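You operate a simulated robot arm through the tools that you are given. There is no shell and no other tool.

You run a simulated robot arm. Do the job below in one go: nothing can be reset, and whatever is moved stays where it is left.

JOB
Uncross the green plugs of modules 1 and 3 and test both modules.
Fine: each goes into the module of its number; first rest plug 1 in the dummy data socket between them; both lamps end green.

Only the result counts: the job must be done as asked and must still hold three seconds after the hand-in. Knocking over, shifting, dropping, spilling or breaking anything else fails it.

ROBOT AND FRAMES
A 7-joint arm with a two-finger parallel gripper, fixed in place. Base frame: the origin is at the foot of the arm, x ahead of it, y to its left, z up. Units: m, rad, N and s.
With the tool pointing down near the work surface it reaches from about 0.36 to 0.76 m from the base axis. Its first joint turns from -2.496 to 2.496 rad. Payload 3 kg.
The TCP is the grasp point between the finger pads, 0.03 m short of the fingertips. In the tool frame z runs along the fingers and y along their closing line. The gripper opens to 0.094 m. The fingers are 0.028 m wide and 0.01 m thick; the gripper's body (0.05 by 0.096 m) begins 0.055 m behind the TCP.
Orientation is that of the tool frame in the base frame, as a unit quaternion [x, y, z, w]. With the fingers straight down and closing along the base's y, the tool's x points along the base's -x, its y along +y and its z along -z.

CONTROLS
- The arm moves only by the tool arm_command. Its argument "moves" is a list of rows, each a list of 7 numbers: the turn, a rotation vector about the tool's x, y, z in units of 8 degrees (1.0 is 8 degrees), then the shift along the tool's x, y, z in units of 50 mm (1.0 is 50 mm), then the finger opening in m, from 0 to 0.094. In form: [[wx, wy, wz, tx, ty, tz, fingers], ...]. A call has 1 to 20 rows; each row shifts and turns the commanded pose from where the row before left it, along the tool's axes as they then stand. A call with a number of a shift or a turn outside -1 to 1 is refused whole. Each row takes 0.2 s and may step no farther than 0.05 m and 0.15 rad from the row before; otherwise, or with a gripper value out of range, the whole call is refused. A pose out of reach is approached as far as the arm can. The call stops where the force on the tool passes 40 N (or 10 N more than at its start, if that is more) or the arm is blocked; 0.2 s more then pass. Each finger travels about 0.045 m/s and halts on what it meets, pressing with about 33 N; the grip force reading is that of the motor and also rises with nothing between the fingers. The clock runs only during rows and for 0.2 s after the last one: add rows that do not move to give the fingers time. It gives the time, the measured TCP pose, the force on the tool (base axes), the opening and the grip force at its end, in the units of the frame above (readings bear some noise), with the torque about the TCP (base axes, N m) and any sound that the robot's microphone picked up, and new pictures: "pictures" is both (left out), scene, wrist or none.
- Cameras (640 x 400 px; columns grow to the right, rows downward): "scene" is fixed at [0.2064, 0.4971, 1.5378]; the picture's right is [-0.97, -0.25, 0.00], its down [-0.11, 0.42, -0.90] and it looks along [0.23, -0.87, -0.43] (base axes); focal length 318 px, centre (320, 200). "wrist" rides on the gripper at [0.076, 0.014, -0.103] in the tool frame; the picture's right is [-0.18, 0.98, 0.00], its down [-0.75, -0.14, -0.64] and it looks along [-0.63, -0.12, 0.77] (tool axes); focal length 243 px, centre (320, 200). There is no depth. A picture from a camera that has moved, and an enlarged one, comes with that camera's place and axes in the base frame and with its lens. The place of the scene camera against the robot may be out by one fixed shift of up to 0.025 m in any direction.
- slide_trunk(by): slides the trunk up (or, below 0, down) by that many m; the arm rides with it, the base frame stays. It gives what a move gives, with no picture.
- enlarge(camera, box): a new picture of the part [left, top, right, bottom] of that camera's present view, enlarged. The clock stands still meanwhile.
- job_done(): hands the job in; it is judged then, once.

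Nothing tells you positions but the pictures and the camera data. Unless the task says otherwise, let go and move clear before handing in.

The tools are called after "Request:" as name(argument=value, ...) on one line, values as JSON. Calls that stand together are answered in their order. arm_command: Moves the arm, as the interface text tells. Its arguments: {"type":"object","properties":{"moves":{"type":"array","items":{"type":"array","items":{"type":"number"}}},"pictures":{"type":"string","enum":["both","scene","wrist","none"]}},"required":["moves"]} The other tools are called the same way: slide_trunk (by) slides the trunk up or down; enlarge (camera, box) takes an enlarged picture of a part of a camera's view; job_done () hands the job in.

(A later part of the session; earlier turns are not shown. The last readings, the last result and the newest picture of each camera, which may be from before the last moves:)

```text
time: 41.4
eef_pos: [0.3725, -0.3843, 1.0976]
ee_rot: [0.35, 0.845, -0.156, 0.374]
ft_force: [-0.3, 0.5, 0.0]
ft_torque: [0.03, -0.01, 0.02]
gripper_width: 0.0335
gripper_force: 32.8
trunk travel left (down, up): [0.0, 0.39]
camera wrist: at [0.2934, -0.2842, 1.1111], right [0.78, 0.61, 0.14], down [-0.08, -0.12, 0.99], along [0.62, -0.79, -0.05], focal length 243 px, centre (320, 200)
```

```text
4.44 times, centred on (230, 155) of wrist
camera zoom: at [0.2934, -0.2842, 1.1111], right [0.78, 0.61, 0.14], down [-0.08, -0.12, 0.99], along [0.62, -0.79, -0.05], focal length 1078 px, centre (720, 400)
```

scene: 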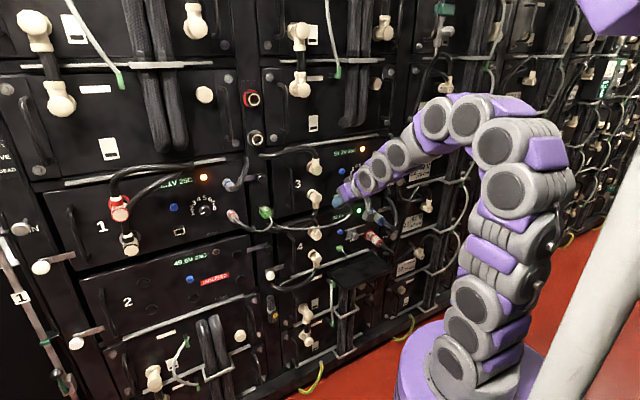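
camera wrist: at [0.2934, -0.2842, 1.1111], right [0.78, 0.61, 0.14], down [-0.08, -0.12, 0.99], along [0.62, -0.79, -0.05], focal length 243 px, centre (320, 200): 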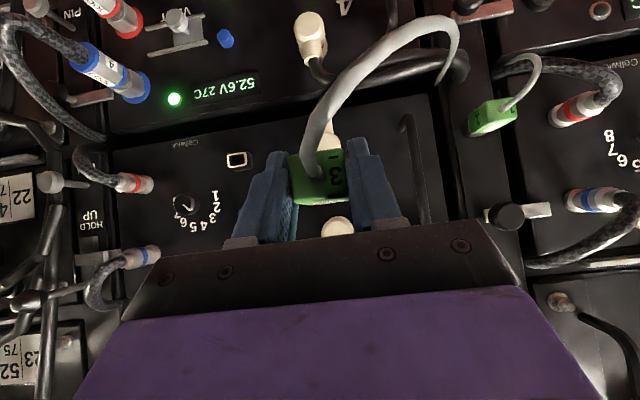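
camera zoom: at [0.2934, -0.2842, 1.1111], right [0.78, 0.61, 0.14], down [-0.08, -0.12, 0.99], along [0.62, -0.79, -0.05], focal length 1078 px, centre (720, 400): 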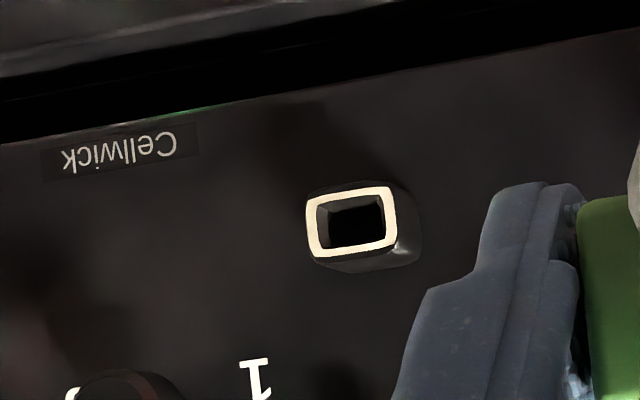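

Request:
arm_command(moves=[[0, 0, 0, 0, -0.915, 0, 0.0], [0, 0, 0, 0, -0.915, 0, 0.0], [0, 0, 0, 0, -0.915, 0, 0.0], [0, 0, 0, -0.065, 0, 0.663, 0.0], [0, 0, 0, -0.065, 0, 0.663, 0.0], [0, 0, 0, -0.065, 0, 0.663, 0.0], [0, 0, 0, 0, 0, 0, 0.0]], pictures="both")

Request:
enlarge(camera="wrist", box=[240, 90, 400, 210])

Request:
enlarge(camera="scene", box=[310, 160, 390, 220])

```text
time: 43.0
eef_pos: [0.3309, -0.5361, 1.0406]
ee_rot: [0.351, 0.845, -0.155, 0.373]
ft_force: [0.5, 0.3, -1.2]
ft_torque: [0.02, -0.01, -0.01]
gripper_width: 0.0332
gripper_force: 32.9
trunk travel left (down, up): [0.0, 0.39]
camera wrist: at [0.2524, -0.4354, 1.0551], right [0.78, 0.61, 0.14], down [-0.08, -0.12, 0.99], along [0.62, -0.79, -0.05], focal length 243 px, centre (320, 200)
```

scene: 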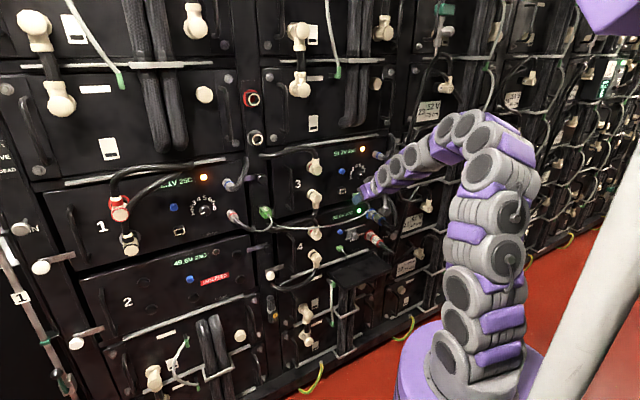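
wrist: 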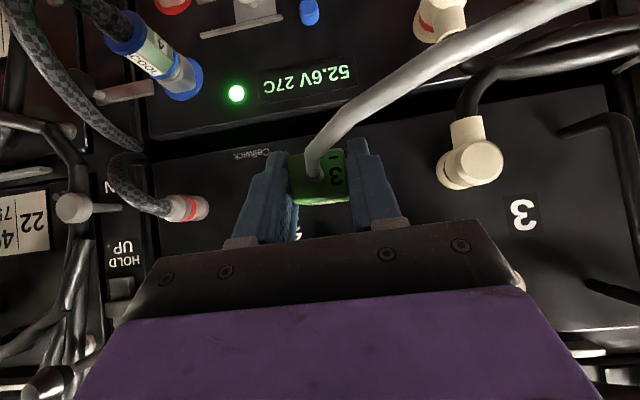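

```text
3.33 times, centred on (320, 150) of wrist
camera zoom: at [0.2524, -0.4354, 1.0551], right [0.78, 0.61, 0.14], down [-0.08, -0.12, 0.99], along [0.62, -0.79, -0.05], focal length 809 px, centre (320, 367)
```

zoom: 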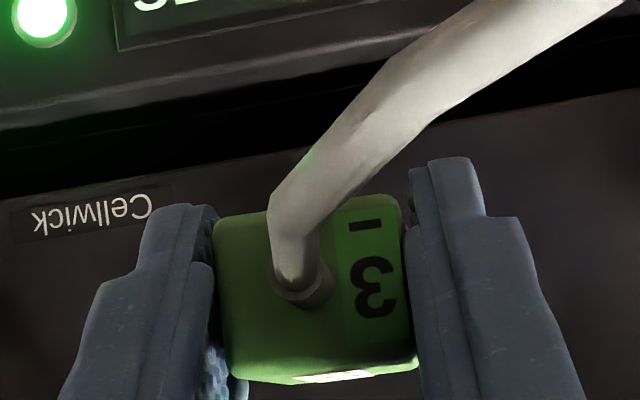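

```text
6.67 times, centred on (350, 190) of scene
camera zoom: at [0.2064, 0.4971, 1.5378], right [-0.97, -0.25, 0.0], down [-0.11, 0.42, -0.9], along [0.23, -0.87, -0.43], focal length 2122 px, centre (120, 267)
```

zoom: 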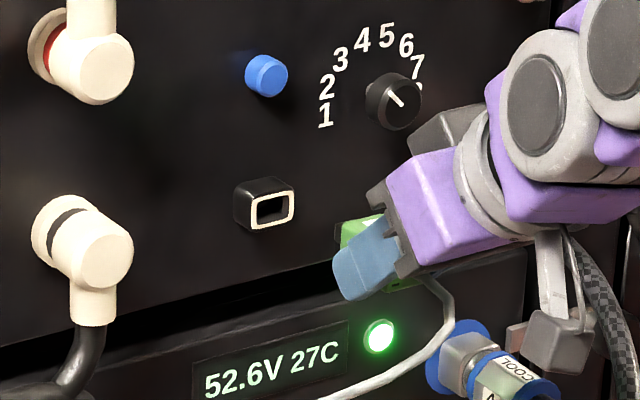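

Request:
arm_command(moves=[[0, 0, 0, -0.111, -0.014, 0.373, 0.0], [0, 0, 0, -0.111, -0.014, 0.373, 0.0], [0, 0, 0, 0, 0, 0, 0.0]], pictures="both")

Request:
enlarge(camera="scene", box=[310, 160, 390, 220])

Request:
enlarge(camera="wrist", box=[240, 90, 400, 210])

```text
time: 43.8
eef_pos: [0.3572, -0.565, 1.0234]
ee_rot: [0.35, 0.845, -0.155, 0.373]
ft_force: [0.4, 0.4, 0.0]
ft_torque: [0.0, -0.01, -0.02]
gripper_width: 0.0335
gripper_force: 33.2
trunk travel left (down, up): [0.0, 0.39]
camera wrist: at [0.2773, -0.4625, 1.0361], right [0.78, 0.61, 0.14], down [-0.08, -0.12, 0.99], along [0.62, -0.79, -0.05], focal length 243 px, centre (320, 200)
```

scene: 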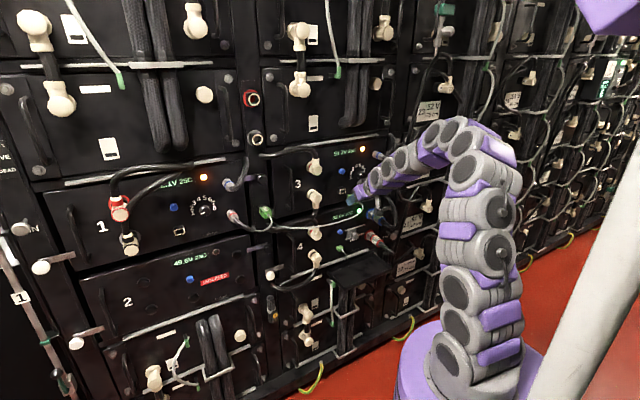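
wrist: 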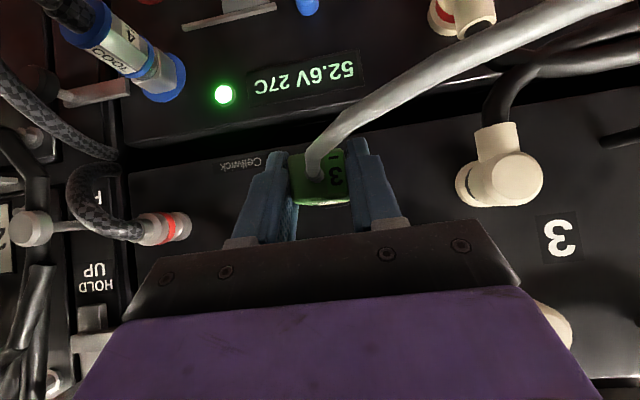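

```text
6.67 times, centred on (350, 190) of scene
camera zoom: at [0.2064, 0.4971, 1.5378], right [-0.97, -0.25, 0.0], down [-0.11, 0.42, -0.9], along [0.23, -0.87, -0.43], focal length 2122 px, centre (120, 267)
```

zoom: 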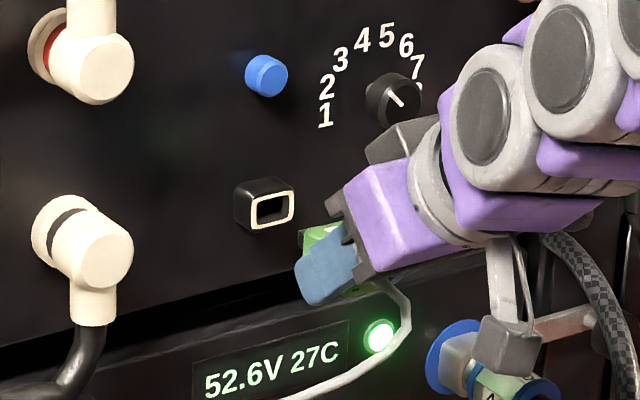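

```text
3.33 times, centred on (320, 150) of wrist
camera zoom: at [0.2773, -0.4625, 1.0361], right [0.78, 0.61, 0.14], down [-0.08, -0.12, 0.99], along [0.62, -0.79, -0.05], focal length 809 px, centre (320, 367)
```

zoom: 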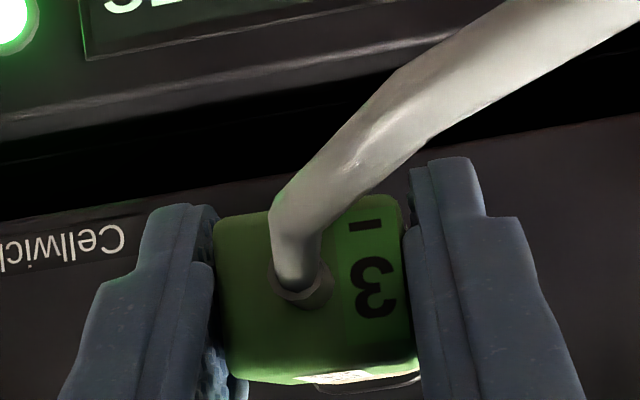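

Request:
arm_command(moves=[[0, 0, 0, -0.134, 0, 0.13, 0.0], [0, 0, 0, -0.134, 0, 0.13, 0.0], [0, 0, 0, -0.134, 0, 0.13, 0.0], [0, 0, 0, 0, 0, 0, 0.0]], pictures="both")

Request:
enlarge(camera="scene", box=[310, 160, 390, 220])

```text
time: 44.8
eef_pos: [0.3771, -0.5841, 1.0238]
ee_rot: [0.35, 0.845, -0.156, 0.374]
ft_force: [-0.1, -0.2, -1.3]
ft_torque: [0.01, 0.05, -0.02]
gripper_width: 0.0334
gripper_force: 33.0
trunk travel left (down, up): [0.0, 0.39]
camera wrist: at [0.297, -0.4827, 1.038], right [0.78, 0.61, 0.14], down [-0.08, -0.12, 0.99], along [0.62, -0.79, -0.05], focal length 243 px, centre (320, 200)
```

scene: 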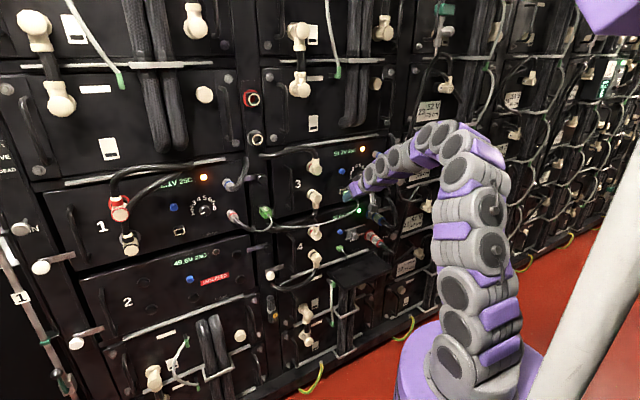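
wrist: 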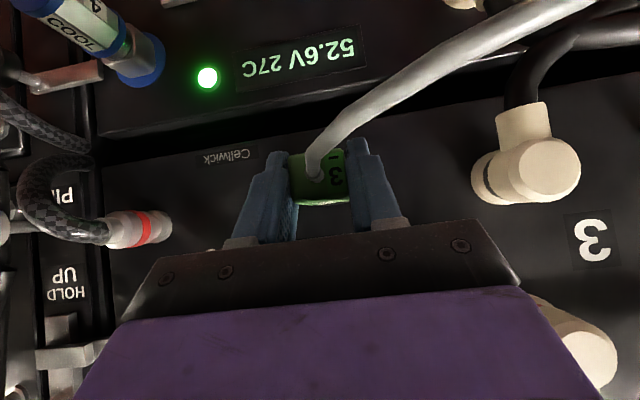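

```text
6.67 times, centred on (350, 190) of scene
camera zoom: at [0.2064, 0.4971, 1.5378], right [-0.97, -0.25, 0.0], down [-0.11, 0.42, -0.9], along [0.23, -0.87, -0.43], focal length 2122 px, centre (120, 267)
```

zoom: 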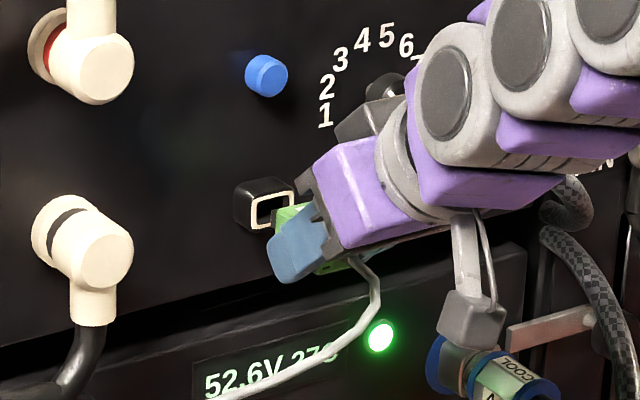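

Request:
arm_command(moves=[[0, 0, 0, -0.108, 0.005, 0.118, 0.0], [0, 0, 0, -0.108, 0, 0.118, 0.0], [0, 0, 0, 0, 0, 0, 0.0]], pictures="none")

Request:
arm_command(moves=[[0, 0, 0, -0.041, 0, 0.044, 0.0], [0, 0, 0, -0.027, 0, 0.029, 0.0], [0, 0, 0, 0, 0, 0, 0.0]], pictures="wrist")

```text
time: 45.6
eef_pos: [0.3868, -0.5949, 1.0238]
ee_rot: [0.35, 0.845, -0.155, 0.373]
ft_force: [0.2, 0.4, -0.5]
ft_torque: [0.02, -0.01, 0.01]
gripper_width: 0.0332
gripper_force: 33.1
trunk travel left (down, up): [0.0, 0.39]
```

```text
time: 46.4
eef_pos: [0.3895, -0.5984, 1.0254]
ee_rot: [0.35, 0.846, -0.154, 0.373]
ft_force: [3.0, 5.0, -2.1]
ft_torque: [0.04, 0.02, 0.22]
gripper_width: 0.0336
gripper_force: 33.6
trunk travel left (down, up): [0.0, 0.39]
camera wrist: at [0.3106, -0.4975, 1.0383], right [0.78, 0.61, 0.14], down [-0.08, -0.12, 0.99], along [0.62, -0.79, -0.05], focal length 243 px, centre (320, 200)
```

wrist: 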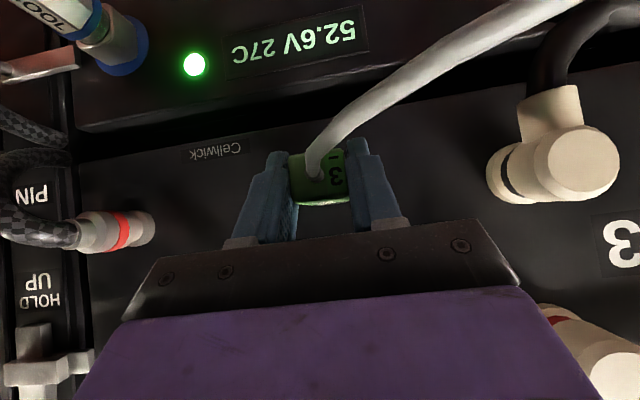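

Request:
arm_command(moves=[[0, 0, 0, 0, 0.02, 0, 0.0], [0, 0, 0, -0.041, 0.005, 0.044, 0.0], [0, 0, 0, 0, 0, 0, 0.0]], pictures="none")

```text
time: 47.2
eef_pos: [0.39, -0.5989, 1.0255]
ee_rot: [0.351, 0.845, -0.154, 0.373]
ft_force: [-12.4, 6.6, -5.6]
ft_torque: [0.18, 0.25, -0.15]
gripper_width: 0.0335
gripper_force: 32.7
trunk travel left (down, up): [0.0, 0.39]
```

Request:
arm_command(moves=[[0, 0, 0, -0.034, -0.01, 0.037, 0.0], [0, 0, 0, 0, 0, 0, 0.0]], pictures="both")

Request:
enlarge(camera="wrist", box=[240, 90, 400, 210])

Request:
enlarge(camera="scene", box=[310, 160, 390, 220])

```text
time: 47.8
eef_pos: [0.3923, -0.5986, 1.026]
ee_rot: [0.35, 0.846, -0.153, 0.373]
ft_force: [-18.9, 16.3, -10.0]
ft_torque: [0.35, 0.37, -0.06]
gripper_width: 0.0338
gripper_force: 32.9
trunk travel left (down, up): [0.0, 0.39]
camera wrist: at [0.3129, -0.4984, 1.0399], right [0.78, 0.61, 0.14], down [-0.08, -0.12, 0.99], along [0.62, -0.78, -0.05], focal length 243 px, centre (320, 200)
```

scene: 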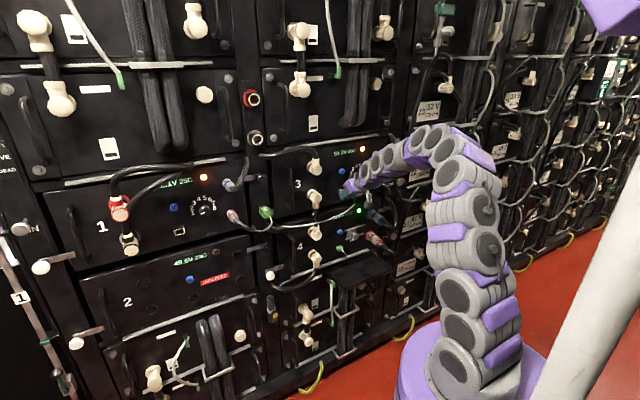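
wrist: 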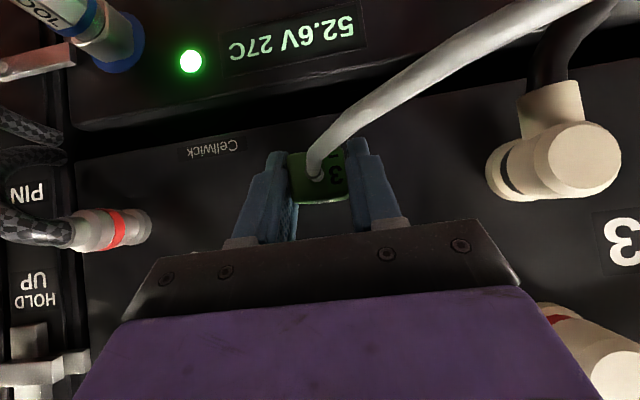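

```text
3.33 times, centred on (320, 150) of wrist
camera zoom: at [0.3129, -0.4984, 1.0399], right [0.78, 0.61, 0.14], down [-0.08, -0.12, 0.99], along [0.62, -0.78, -0.05], focal length 809 px, centre (320, 367)
```

zoom: 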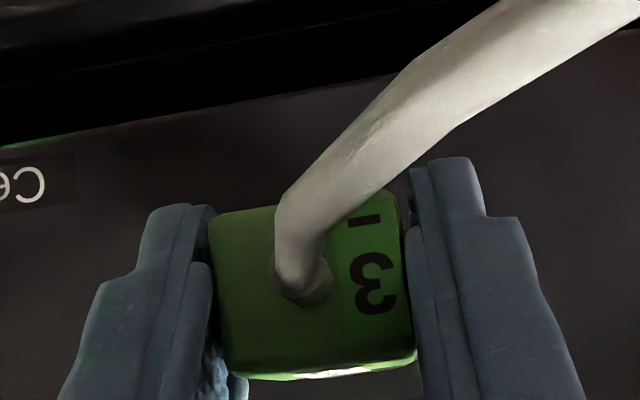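

```text
6.67 times, centred on (350, 190) of scene
camera zoom: at [0.2064, 0.4971, 1.5378], right [-0.97, -0.25, 0.0], down [-0.11, 0.42, -0.9], along [0.23, -0.87, -0.43], focal length 2122 px, centre (120, 267)
```

zoom: 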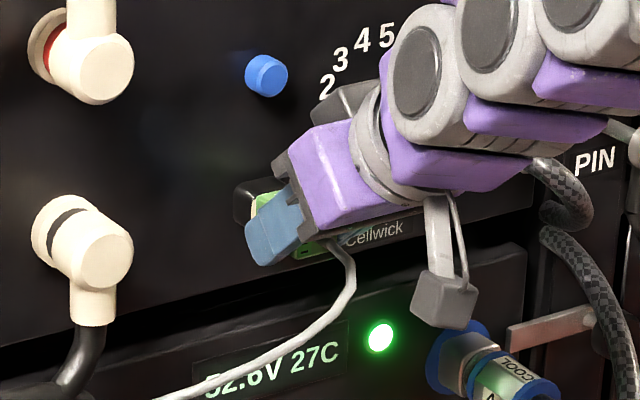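

The push-back of about 25 N at the expected depth means plug 3 is seated in module 3. Easing off, opening and withdrawing.

Request:
arm_command(moves=[[0, 0, 0, 0.034, 0, -0.037, 0.0], [0, 0, 0, 0, 0, 0, 0.0], [0, 0, 0, 0, 0, 0, 0.03], [0, 0, 0, 0, 0, 0, 0.045], [0, 0, 0, 0, 0, 0, 0.06], [0, 0, 0, 0, 0, 0, 0.06], [0, 0, 0, 0, 0, 0, 0.06], [0, 0, 0, 0, 0, -0.8, 0.06], [0, 0, 0, 0, 0, -0.8, 0.06], [0, 0, 0, 0.3, 0, -0.4, 0.06], [0, 0, 0, 0, 0, 0, 0.06]], pictures="both")

Request:
enlarge(camera="wrist", box=[240, 60, 400, 160])

Request:
enlarge(camera="scene", box=[310, 160, 390, 220])

```text
time: 50.2
eef_pos: [0.3333, -0.5421, 1.0814]
ee_rot: [0.351, 0.845, -0.155, 0.373]
ft_force: [0.6, -0.7, 0.2]
ft_torque: [0.0, -0.01, 0.02]
gripper_width: 0.0603
gripper_force: 0.0
trunk travel left (down, up): [0.0, 0.39]
camera wrist: at [0.2544, -0.4415, 1.0944], right [0.78, 0.61, 0.14], down [-0.08, -0.12, 0.99], along [0.62, -0.79, -0.05], focal length 243 px, centre (320, 200)
```

scene: 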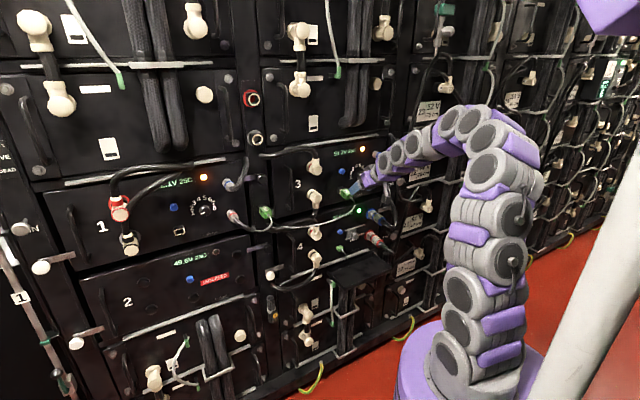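
wrist: 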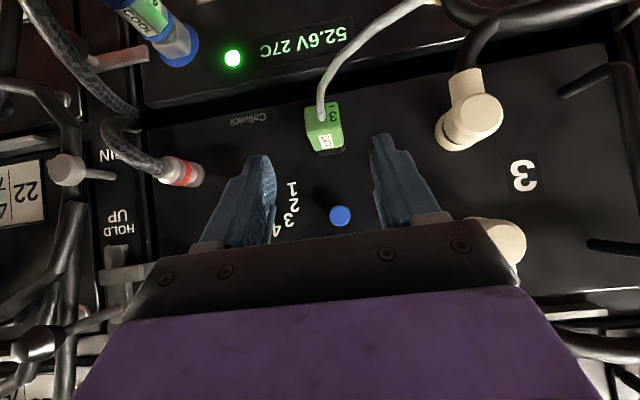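

```text
4.00 times, centred on (320, 110) of wrist
camera zoom: at [0.2544, -0.4415, 1.0944], right [0.78, 0.61, 0.14], down [-0.08, -0.12, 0.99], along [0.62, -0.79, -0.05], focal length 970 px, centre (320, 560)
```

zoom: 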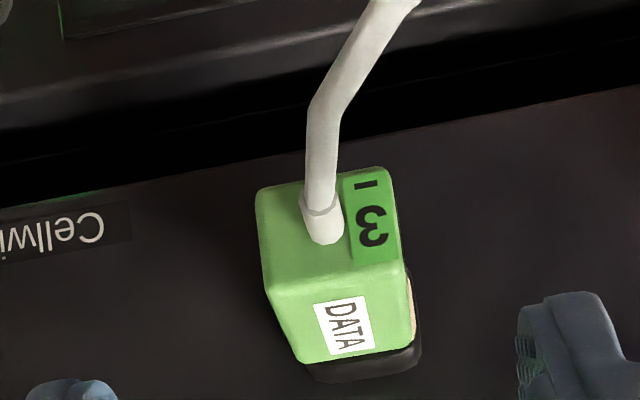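

```text
6.67 times, centred on (350, 190) of scene
camera zoom: at [0.2064, 0.4971, 1.5378], right [-0.97, -0.25, 0.0], down [-0.11, 0.42, -0.9], along [0.23, -0.87, -0.43], focal length 2122 px, centre (120, 267)
```

zoom: 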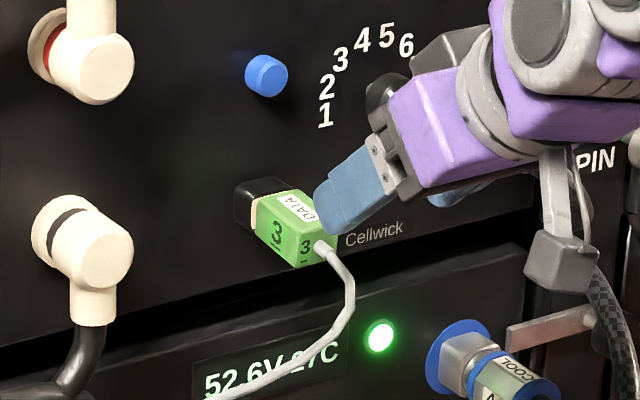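

Plug 3 sits in module 3. Pressing module 3's blue button now will also check the seating, so I'll close the fingers and line the fingertips up with it at l≈-0.1445, z≈1.099.

Request:
arm_command(moves=[[0, 0, 0, 0, 0, 0, 0.03], [0, 0, 0, 0, 0, 0, 0.0], [0, 0, 0, 0, 0, 0, 0.0], [0, 0, 0, -0.75, 0.025, 0.2, 0.0], [0, 0, 0, -0.75, 0.025, 0.6, 0.0], [0, 0, 0, 0, 0, 0, 0.0]], pictures="both")

Request:
enlarge(camera="wrist", box=[240, 90, 400, 210])

Request:
enlarge(camera="scene", box=[310, 140, 390, 200])

```text
time: 51.6
eef_pos: [0.3911, -0.5978, 1.1081]
ee_rot: [0.351, 0.845, -0.155, 0.372]
ft_force: [-0.1, -0.3, -0.1]
ft_torque: [0.03, 0.01, -0.02]
gripper_width: 0.0
gripper_force: 32.8
trunk travel left (down, up): [0.0, 0.39]
camera wrist: at [0.3127, -0.4976, 1.1208], right [0.78, 0.61, 0.14], down [-0.08, -0.12, 0.99], along [0.62, -0.79, -0.05], focal length 243 px, centre (320, 200)
```

scene: 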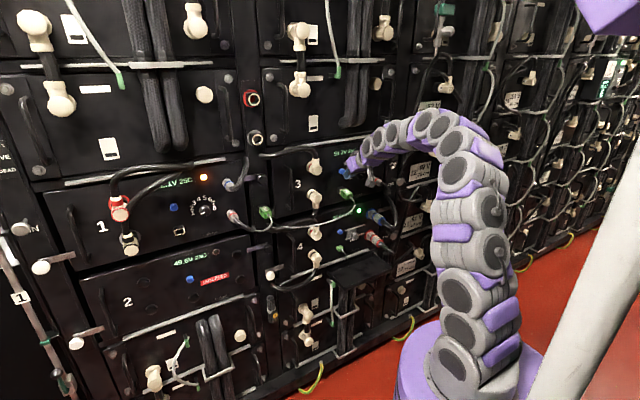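
wrist: 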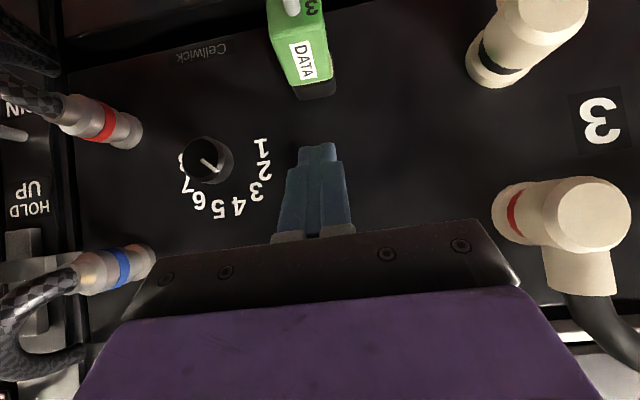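

```text
3.33 times, centred on (320, 150) of wrist
camera zoom: at [0.3127, -0.4976, 1.1208], right [0.78, 0.61, 0.14], down [-0.08, -0.12, 0.99], along [0.62, -0.79, -0.05], focal length 809 px, centre (320, 367)
```

zoom: 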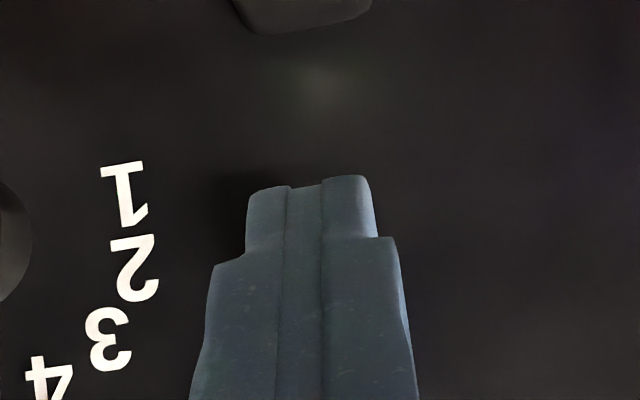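

```text
6.67 times, centred on (350, 170) of scene
camera zoom: at [0.2064, 0.4971, 1.5378], right [-0.97, -0.25, 0.0], down [-0.11, 0.42, -0.9], along [0.23, -0.87, -0.43], focal length 2122 px, centre (120, 400)
```

zoom: 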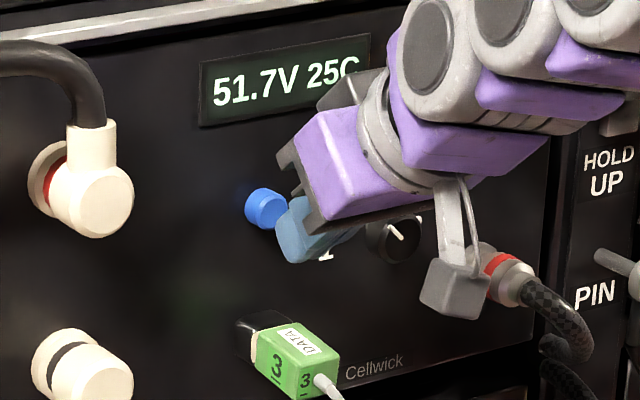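

Request:
arm_command(moves=[[0, 0, 0, -0.135, 0, 0.147, 0.0], [0, 0, 0, -0.054, 0, 0.059, 0.0], [0, 0, 0, 0, 0, 0, 0.0]], pictures="none")

Request:
arm_command(moves=[[0, 0, 0, -0.041, 0, 0.044, 0.0], [0, 0, 0, -0.041, 0, 0.044, 0.0], [0, 0, 0, 0, 0, 0, 0.0]], pictures="both")

Request:
enlarge(camera="scene", box=[310, 140, 390, 200])

```text
time: 52.4
eef_pos: [0.4008, -0.6077, 1.1087]
ee_rot: [0.35, 0.845, -0.155, 0.374]
ft_force: [-1.2, 0.6, 0.1]
ft_torque: [0.01, 0.03, 0.0]
gripper_width: 0.0001
gripper_force: 33.4
trunk travel left (down, up): [0.0, 0.39]
```

```text
time: 53.2
eef_pos: [0.4041, -0.6091, 1.1079]
ee_rot: [0.351, 0.845, -0.155, 0.373]
ft_force: [-2.5, 2.0, -1.7]
ft_torque: [0.05, 0.02, 0.0]
gripper_width: 0.0
gripper_force: 32.7
trunk travel left (down, up): [0.0, 0.39]
heard: click
camera wrist: at [0.3257, -0.5093, 1.1215], right [0.78, 0.61, 0.14], down [-0.08, -0.12, 0.99], along [0.62, -0.79, -0.05], focal length 243 px, centre (320, 200)
```

scene: 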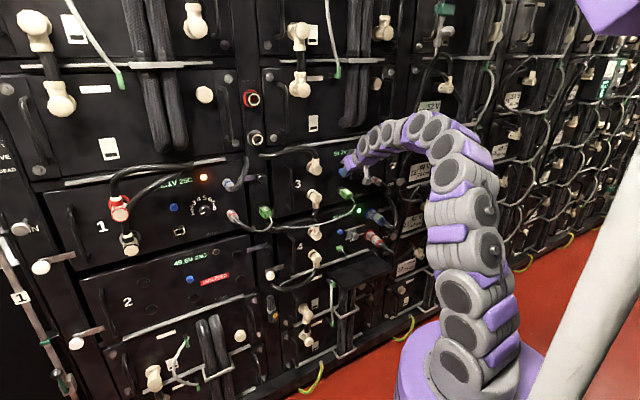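
wrist: 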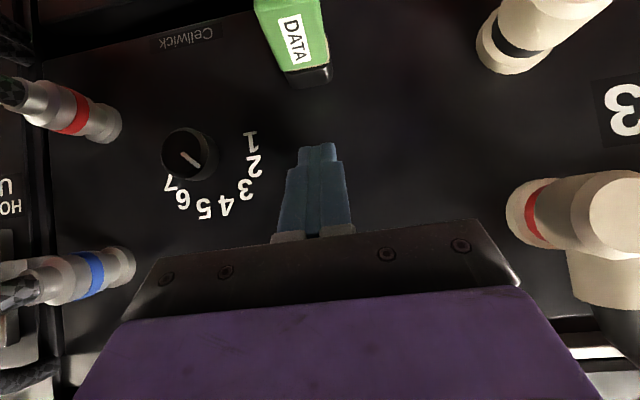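

```text
6.67 times, centred on (350, 170) of scene
camera zoom: at [0.2064, 0.4971, 1.5378], right [-0.97, -0.25, 0.0], down [-0.11, 0.42, -0.9], along [0.23, -0.87, -0.43], focal length 2122 px, centre (120, 400)
```

zoom: 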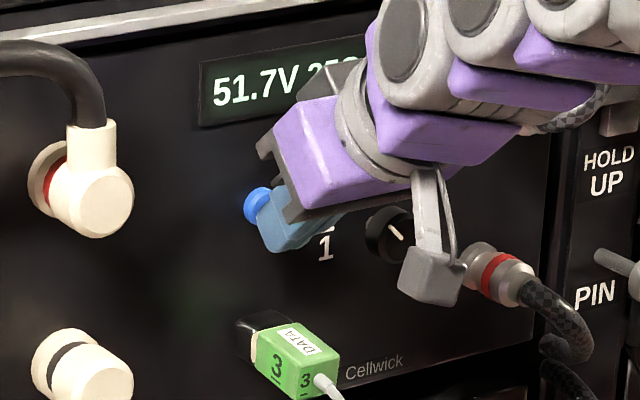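

I heard a click from the button. I'll back off to look at lamp 3.

Request:
arm_command(moves=[[0, 0, 0, 0.34, 0, -0.37, 0.0], [0, 0, 0, 0.47, 0, -0.51, 0.0], [0, 0, 0, 0.47, 0, -0.51, 0.0], [0, 0, 0, 0, 0, 0, 0.0]], pictures="both")

Request:
enlarge(camera="scene", box=[310, 130, 410, 200])

Request:
enlarge(camera="wrist", box=[160, 0, 400, 220])

```text
time: 54.2
eef_pos: [0.3381, -0.542, 1.1068]
ee_rot: [0.351, 0.845, -0.155, 0.372]
ft_force: [0.4, -0.2, 0.5]
ft_torque: [-0.02, -0.01, 0.0]
gripper_width: 0.0003
gripper_force: 33.5
trunk travel left (down, up): [0.0, 0.39]
camera wrist: at [0.2585, -0.4417, 1.1208], right [0.78, 0.61, 0.14], down [-0.08, -0.12, 0.99], along [0.62, -0.79, -0.05], focal length 243 px, centre (320, 200)
```

scene: 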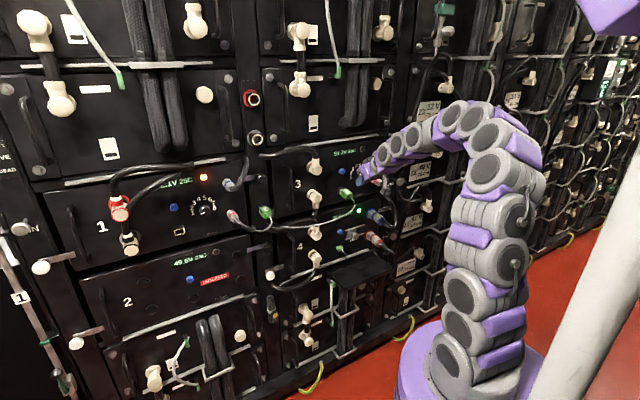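
wrist: 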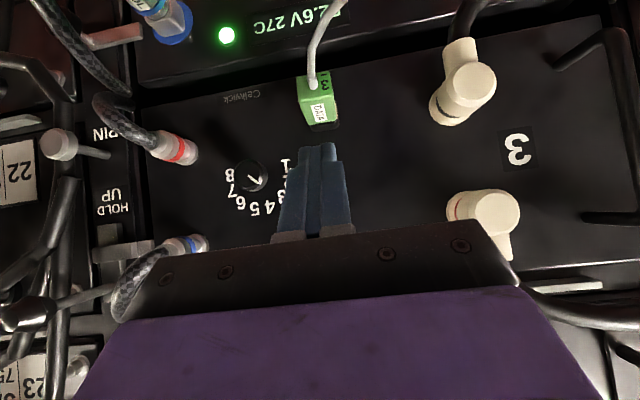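

```text
5.71 times, centred on (360, 165) of scene
camera zoom: at [0.2064, 0.4971, 1.5378], right [-0.97, -0.25, 0.0], down [-0.11, 0.42, -0.9], along [0.23, -0.87, -0.43], focal length 1819 px, centre (91, 400)
```

zoom: 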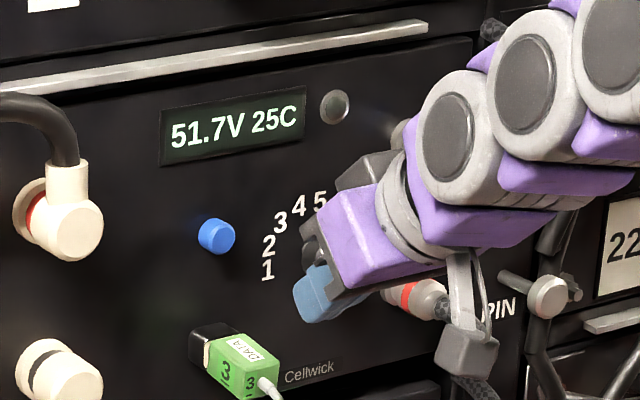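

```text
1.82 times, centred on (280, 110) of wrist
camera zoom: at [0.2585, -0.4417, 1.1208], right [0.78, 0.61, 0.14], down [-0.08, -0.12, 0.99], along [0.62, -0.79, -0.05], focal length 441 px, centre (393, 364)
```

zoom: 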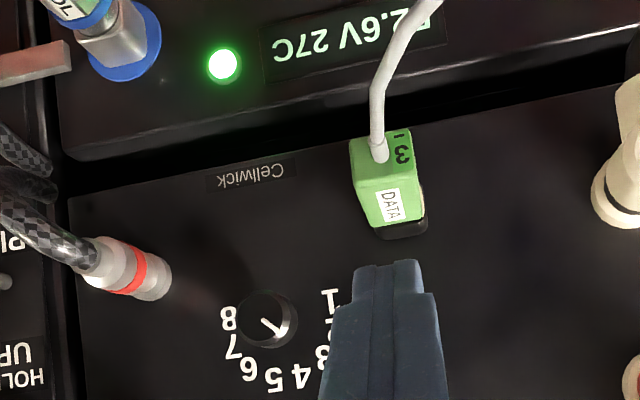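

Lamp 3 has gone dark after the press. The test may take some time, so I'll wait a couple of seconds and look again.

Request:
arm_command(moves=[[0, 0, 0, 0, 0, 0, 0.0], [0, 0, 0, 0, 0, 0, 0.0], [0, 0, 0, 0, 0, 0, 0.0], [0, 0, 0, 0, 0, 0, 0.0], [0, 0, 0, 0, 0, 0, 0.0], [0, 0, 0, 0, 0, 0, 0.0], [0, 0, 0, 0, 0, 0, 0.0], [0, 0, 0, 0, 0, 0, 0.0], [0, 0, 0, 0, 0, 0, 0.0], [0, 0, 0, 0, 0, 0, 0.0]], pictures="none")

Request:
enlarge(camera="scene", box=[310, 130, 410, 200])

Request:
enlarge(camera="scene", box=[70, 140, 270, 265])

```text
time: 56.4
eef_pos: [0.3387, -0.5414, 1.1077]
ee_rot: [0.351, 0.845, -0.155, 0.373]
ft_force: [-0.4, -0.2, 0.0]
ft_torque: [0.02, -0.02, -0.02]
gripper_width: 0.0
gripper_force: 33.1
trunk travel left (down, up): [0.0, 0.39]
```

```text
5.71 times, centred on (360, 165) of scene
camera zoom: at [0.2064, 0.4971, 1.5378], right [-0.97, -0.25, 0.0], down [-0.11, 0.42, -0.9], along [0.23, -0.87, -0.43], focal length 1819 px, centre (91, 400)
```

zoom: 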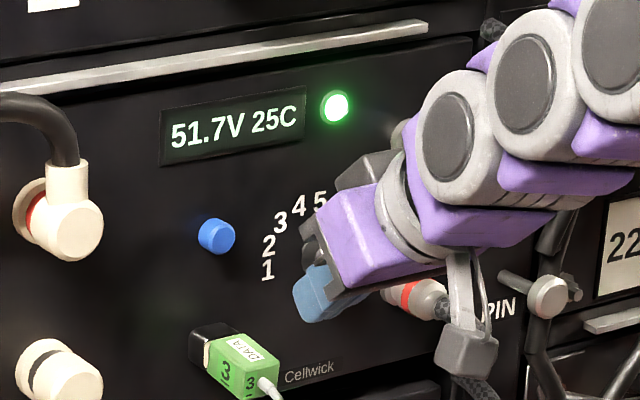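

```text
3.20 times, centred on (170, 202) of scene
camera zoom: at [0.2064, 0.4971, 1.5378], right [-0.97, -0.25, 0.0], down [-0.11, 0.42, -0.9], along [0.23, -0.87, -0.43], focal length 1019 px, centre (800, 192)
```

zoom: 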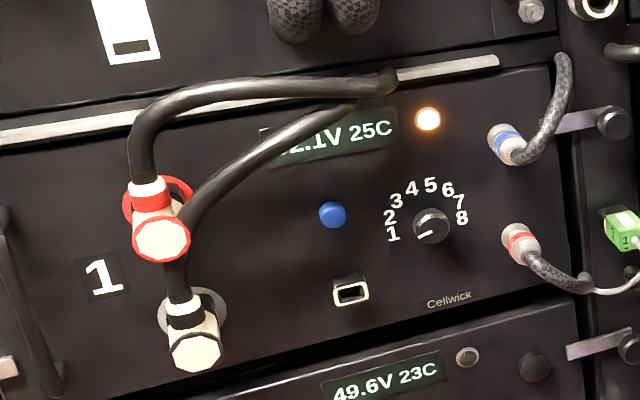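

Lamp 3 is green, so module 3 has passed. Now I go back to the dummy socket for plug 1.

Request:
arm_command(moves=[[0, 0, 0, 0.405, 0, -0.44, 0.02], [0, 0, 0, 0.405, 0, -0.44, 0.04], [0, 0, 0, 0, 0.938, 0, 0.06], [0, 0, 0, 0, 0.938, 0, 0.07], [0, 0, 0, 0, 0.938, 0, 0.07], [0, 0, 0, 0, 0.938, 0, 0.07], [0, 0, 0, 0, 0.938, 0, 0.07], [0, 0, 0, 0, 0.938, 0, 0.07], [0, 0, 0, 0, 0.938, 0, 0.07], [0, 0, 0, 0, 0, 0, 0.07]], pictures="both")

Request:
enlarge(camera="wrist", box=[240, 60, 400, 160])

```text
time: 58.6
eef_pos: [0.5258, -0.266, 1.1097]
ee_rot: [0.351, 0.845, -0.155, 0.374]
ft_force: [1.3, -0.2, 0.3]
ft_torque: [-0.03, 0.0, 0.0]
gripper_width: 0.0702
gripper_force: 0.0
trunk travel left (down, up): [0.0, 0.39]
camera wrist: at [0.4474, -0.1654, 1.1217], right [0.78, 0.61, 0.14], down [-0.08, -0.12, 0.99], along [0.62, -0.79, -0.05], focal length 243 px, centre (320, 200)
```

scene: 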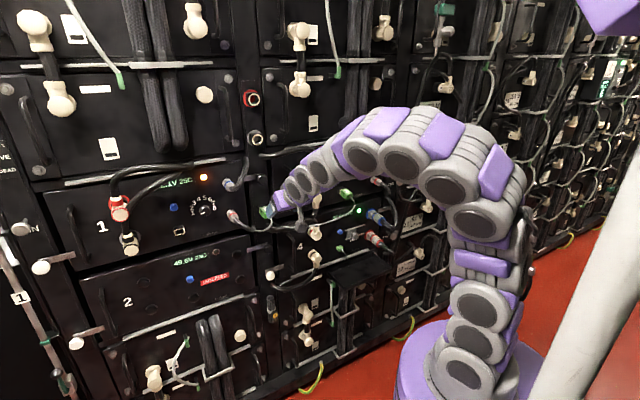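
wrist: 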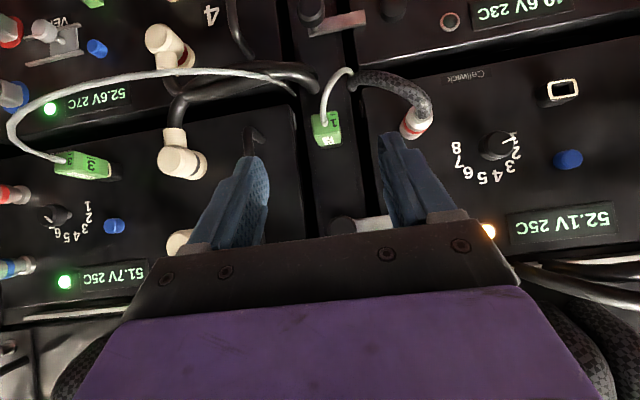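

```text
4.00 times, centred on (320, 110) of wrist
camera zoom: at [0.4474, -0.1654, 1.1217], right [0.78, 0.61, 0.14], down [-0.08, -0.12, 0.99], along [0.62, -0.79, -0.05], focal length 970 px, centre (320, 560)
```

zoom: 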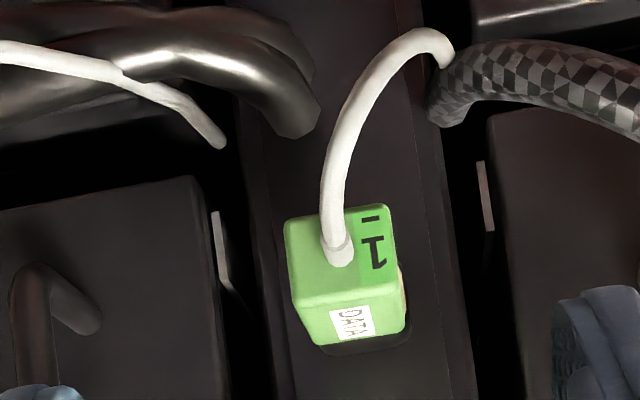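

Lamp 3 shows green and lamp 1 is still orange. I'll move in on plug 1 in the dummy with the fingers part open.

Request:
arm_command(moves=[[0, 0, 0, -0.156, -0.005, 0.762, 0.06], [0, 0, 0, -0.156, -0.005, 0.762, 0.06], [0, 0, 0, -0.156, -0.005, 0.762, 0.06], [0, 0, 0, 0, 0, 0, 0.06]], pictures="wrist")

Request:
enlarge(camera="wrist", box=[240, 80, 400, 200])

```text
time: 59.6
eef_pos: [0.6002, -0.339, 1.051]
ee_rot: [0.35, 0.845, -0.154, 0.374]
ft_force: [-0.6, 0.3, 0.3]
ft_torque: [0.01, 0.01, -0.07]
gripper_width: 0.06
gripper_force: 0.1
trunk travel left (down, up): [0.0, 0.39]
camera wrist: at [0.5202, -0.2385, 1.0647], right [0.78, 0.61, 0.14], down [-0.08, -0.12, 0.99], along [0.62, -0.79, -0.05], focal length 243 px, centre (320, 200)
```

wrist: 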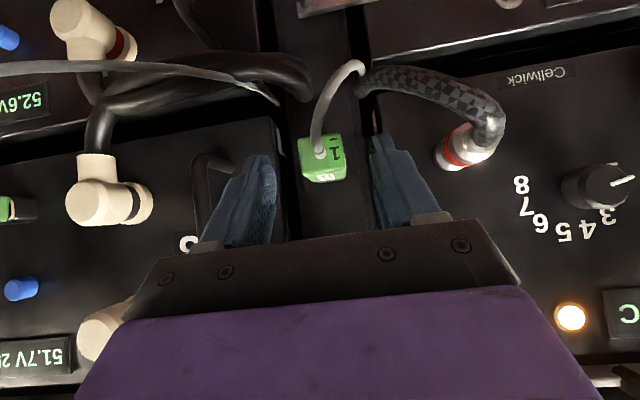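

```text
3.33 times, centred on (320, 140) of wrist
camera zoom: at [0.5202, -0.2385, 1.0647], right [0.78, 0.61, 0.14], down [-0.08, -0.12, 0.99], along [0.62, -0.79, -0.05], focal length 809 px, centre (320, 400)
```

zoom: 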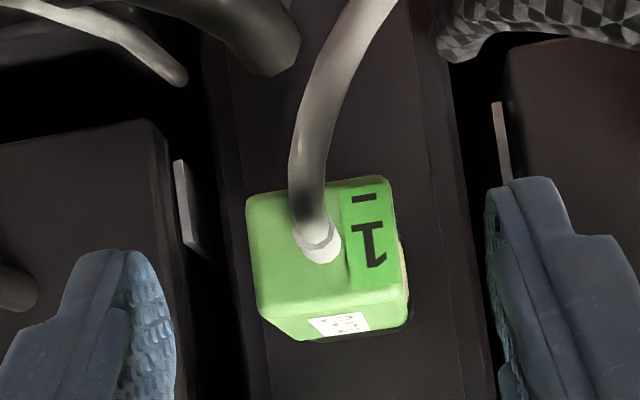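

Request:
arm_command(moves=[[0, 0, 0, -0.112, -0.007, 0.433, 0.06], [0, 0, 0, -0.112, -0.007, 0.433, 0.06], [0, 0, 0, 0, 0, 0, 0.06]], pictures="wrist")

Request:
enlarge(camera="wrist", box=[240, 90, 400, 210])

```text
time: 60.4
eef_pos: [0.6257, -0.3694, 1.0282]
ee_rot: [0.35, 0.845, -0.155, 0.374]
ft_force: [0.1, 0.3, 0.9]
ft_torque: [-0.04, 0.0, 0.0]
gripper_width: 0.0601
gripper_force: 0.0
trunk travel left (down, up): [0.0, 0.39]
camera wrist: at [0.5461, -0.2685, 1.0418], right [0.78, 0.61, 0.14], down [-0.08, -0.12, 0.99], along [0.62, -0.79, -0.05], focal length 243 px, centre (320, 200)
```

wrist: 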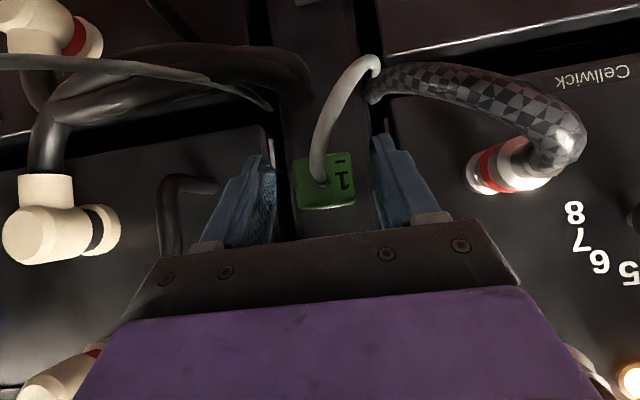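

```text
3.33 times, centred on (320, 150) of wrist
camera zoom: at [0.5461, -0.2685, 1.0418], right [0.78, 0.61, 0.14], down [-0.08, -0.12, 0.99], along [0.62, -0.79, -0.05], focal length 809 px, centre (320, 367)
```

zoom: 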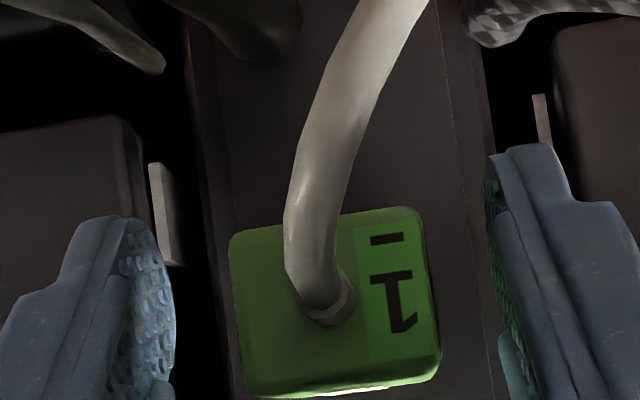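

Request:
arm_command(moves=[[0, 0, 0, -0.027, 0.044, -0.024, 0.06], [0, 0, 0, 0, 0, 0, 0.05], [0, 0, 0, 0, 0, 0, 0.03], [0, 0, 0, 0, 0, 0, 0.0], [0, 0, 0, 0, 0, 0, 0.0], [0, 0, 0, 0, 0, 0, 0.0], [0, 0, 0, 0, 0, 0, 0.0]], pictures="wrist")

Request:
enlarge(camera="wrist", box=[240, 90, 400, 210])

```text
time: 62.0
eef_pos: [0.6267, -0.3673, 1.0305]
ee_rot: [0.351, 0.845, -0.156, 0.373]
ft_force: [3.9, 2.8, -0.7]
ft_torque: [0.06, -0.01, 0.15]
gripper_width: 0.0335
gripper_force: 32.9
trunk travel left (down, up): [0.0, 0.39]
camera wrist: at [0.5473, -0.2663, 1.0436], right [0.78, 0.61, 0.14], down [-0.08, -0.12, 0.99], along [0.62, -0.79, -0.05], focal length 243 px, centre (320, 200)
```

wrist: 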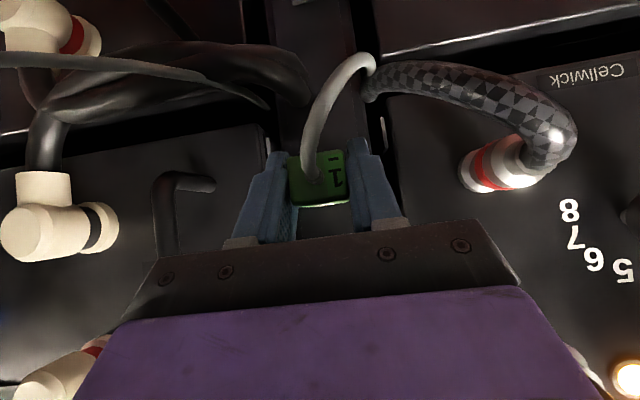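

```text
3.33 times, centred on (320, 150) of wrist
camera zoom: at [0.5473, -0.2663, 1.0436], right [0.78, 0.61, 0.14], down [-0.08, -0.12, 0.99], along [0.62, -0.79, -0.05], focal length 809 px, centre (320, 367)
```

zoom: 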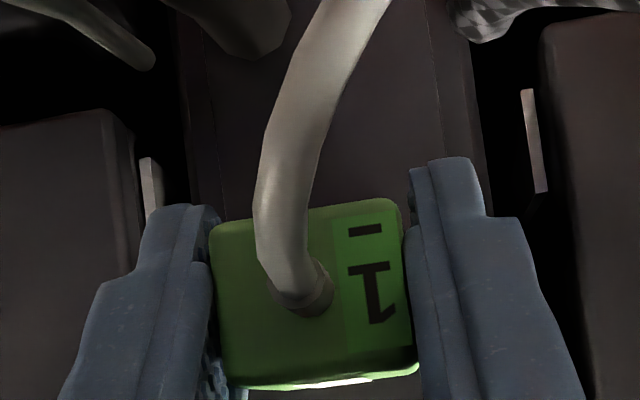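

Plug 1 is gripped again. Pulling it straight out of the dummy.

Request:
arm_command(moves=[[0, 0, 0, 0.135, 0, -0.148, 0.0], [0, 0, 0, 0.135, 0, -0.148, 0.0], [0, 0, 0, 0.135, 0, -0.148, 0.0], [0, 0, 0, 0.27, 0, -0.295, 0.0], [0, 0, 0, 0.27, 0, -0.295, 0.0], [0, 0, 0, 0.27, 0, -0.295, 0.0], [0, 0, 0, 0.27, 0, -0.295, 0.0], [0, 0, 0, -0.18, 0, -0.6, 0.0], [0, 0, 0, -0.18, 0, -0.6, 0.0], [0, 0, 0, 0, 0, 0, 0.0]], pictures="both")

Request:
enlarge(camera="wrist", box=[240, 90, 400, 210])

```text
time: 64.2
eef_pos: [0.5276, -0.2651, 1.0815]
ee_rot: [0.351, 0.845, -0.155, 0.372]
ft_force: [0.2, -0.3, -0.3]
ft_torque: [-0.01, 0.0, 0.02]
gripper_width: 0.0336
gripper_force: 33.1
trunk travel left (down, up): [0.0, 0.39]
camera wrist: at [0.4491, -0.1647, 1.0951], right [0.78, 0.61, 0.13], down [-0.08, -0.12, 0.99], along [0.62, -0.79, -0.05], focal length 243 px, centre (320, 200)
```

scene: 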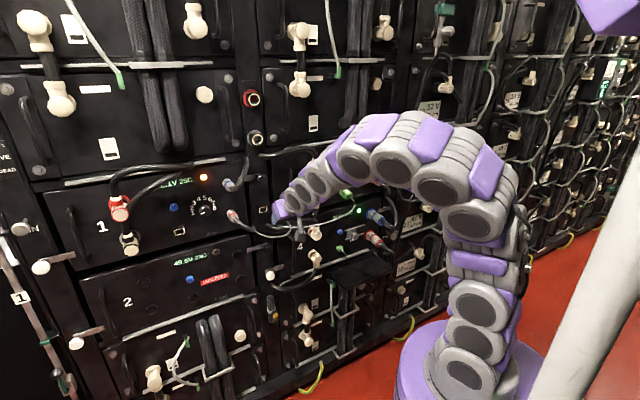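
wrist: 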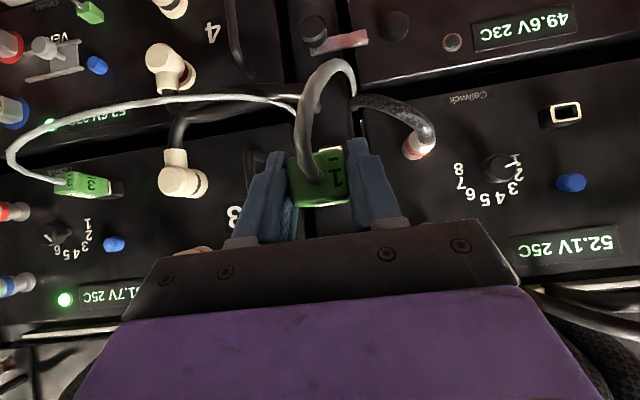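

```text
3.33 times, centred on (320, 150) of wrist
camera zoom: at [0.4491, -0.1647, 1.0951], right [0.78, 0.61, 0.13], down [-0.08, -0.12, 0.99], along [0.62, -0.79, -0.05], focal length 809 px, centre (320, 367)
```

zoom: 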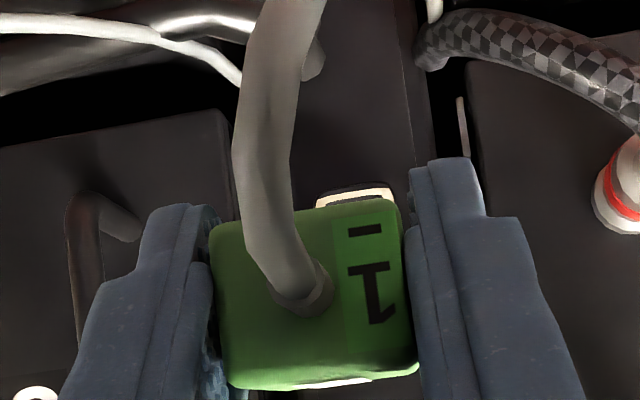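

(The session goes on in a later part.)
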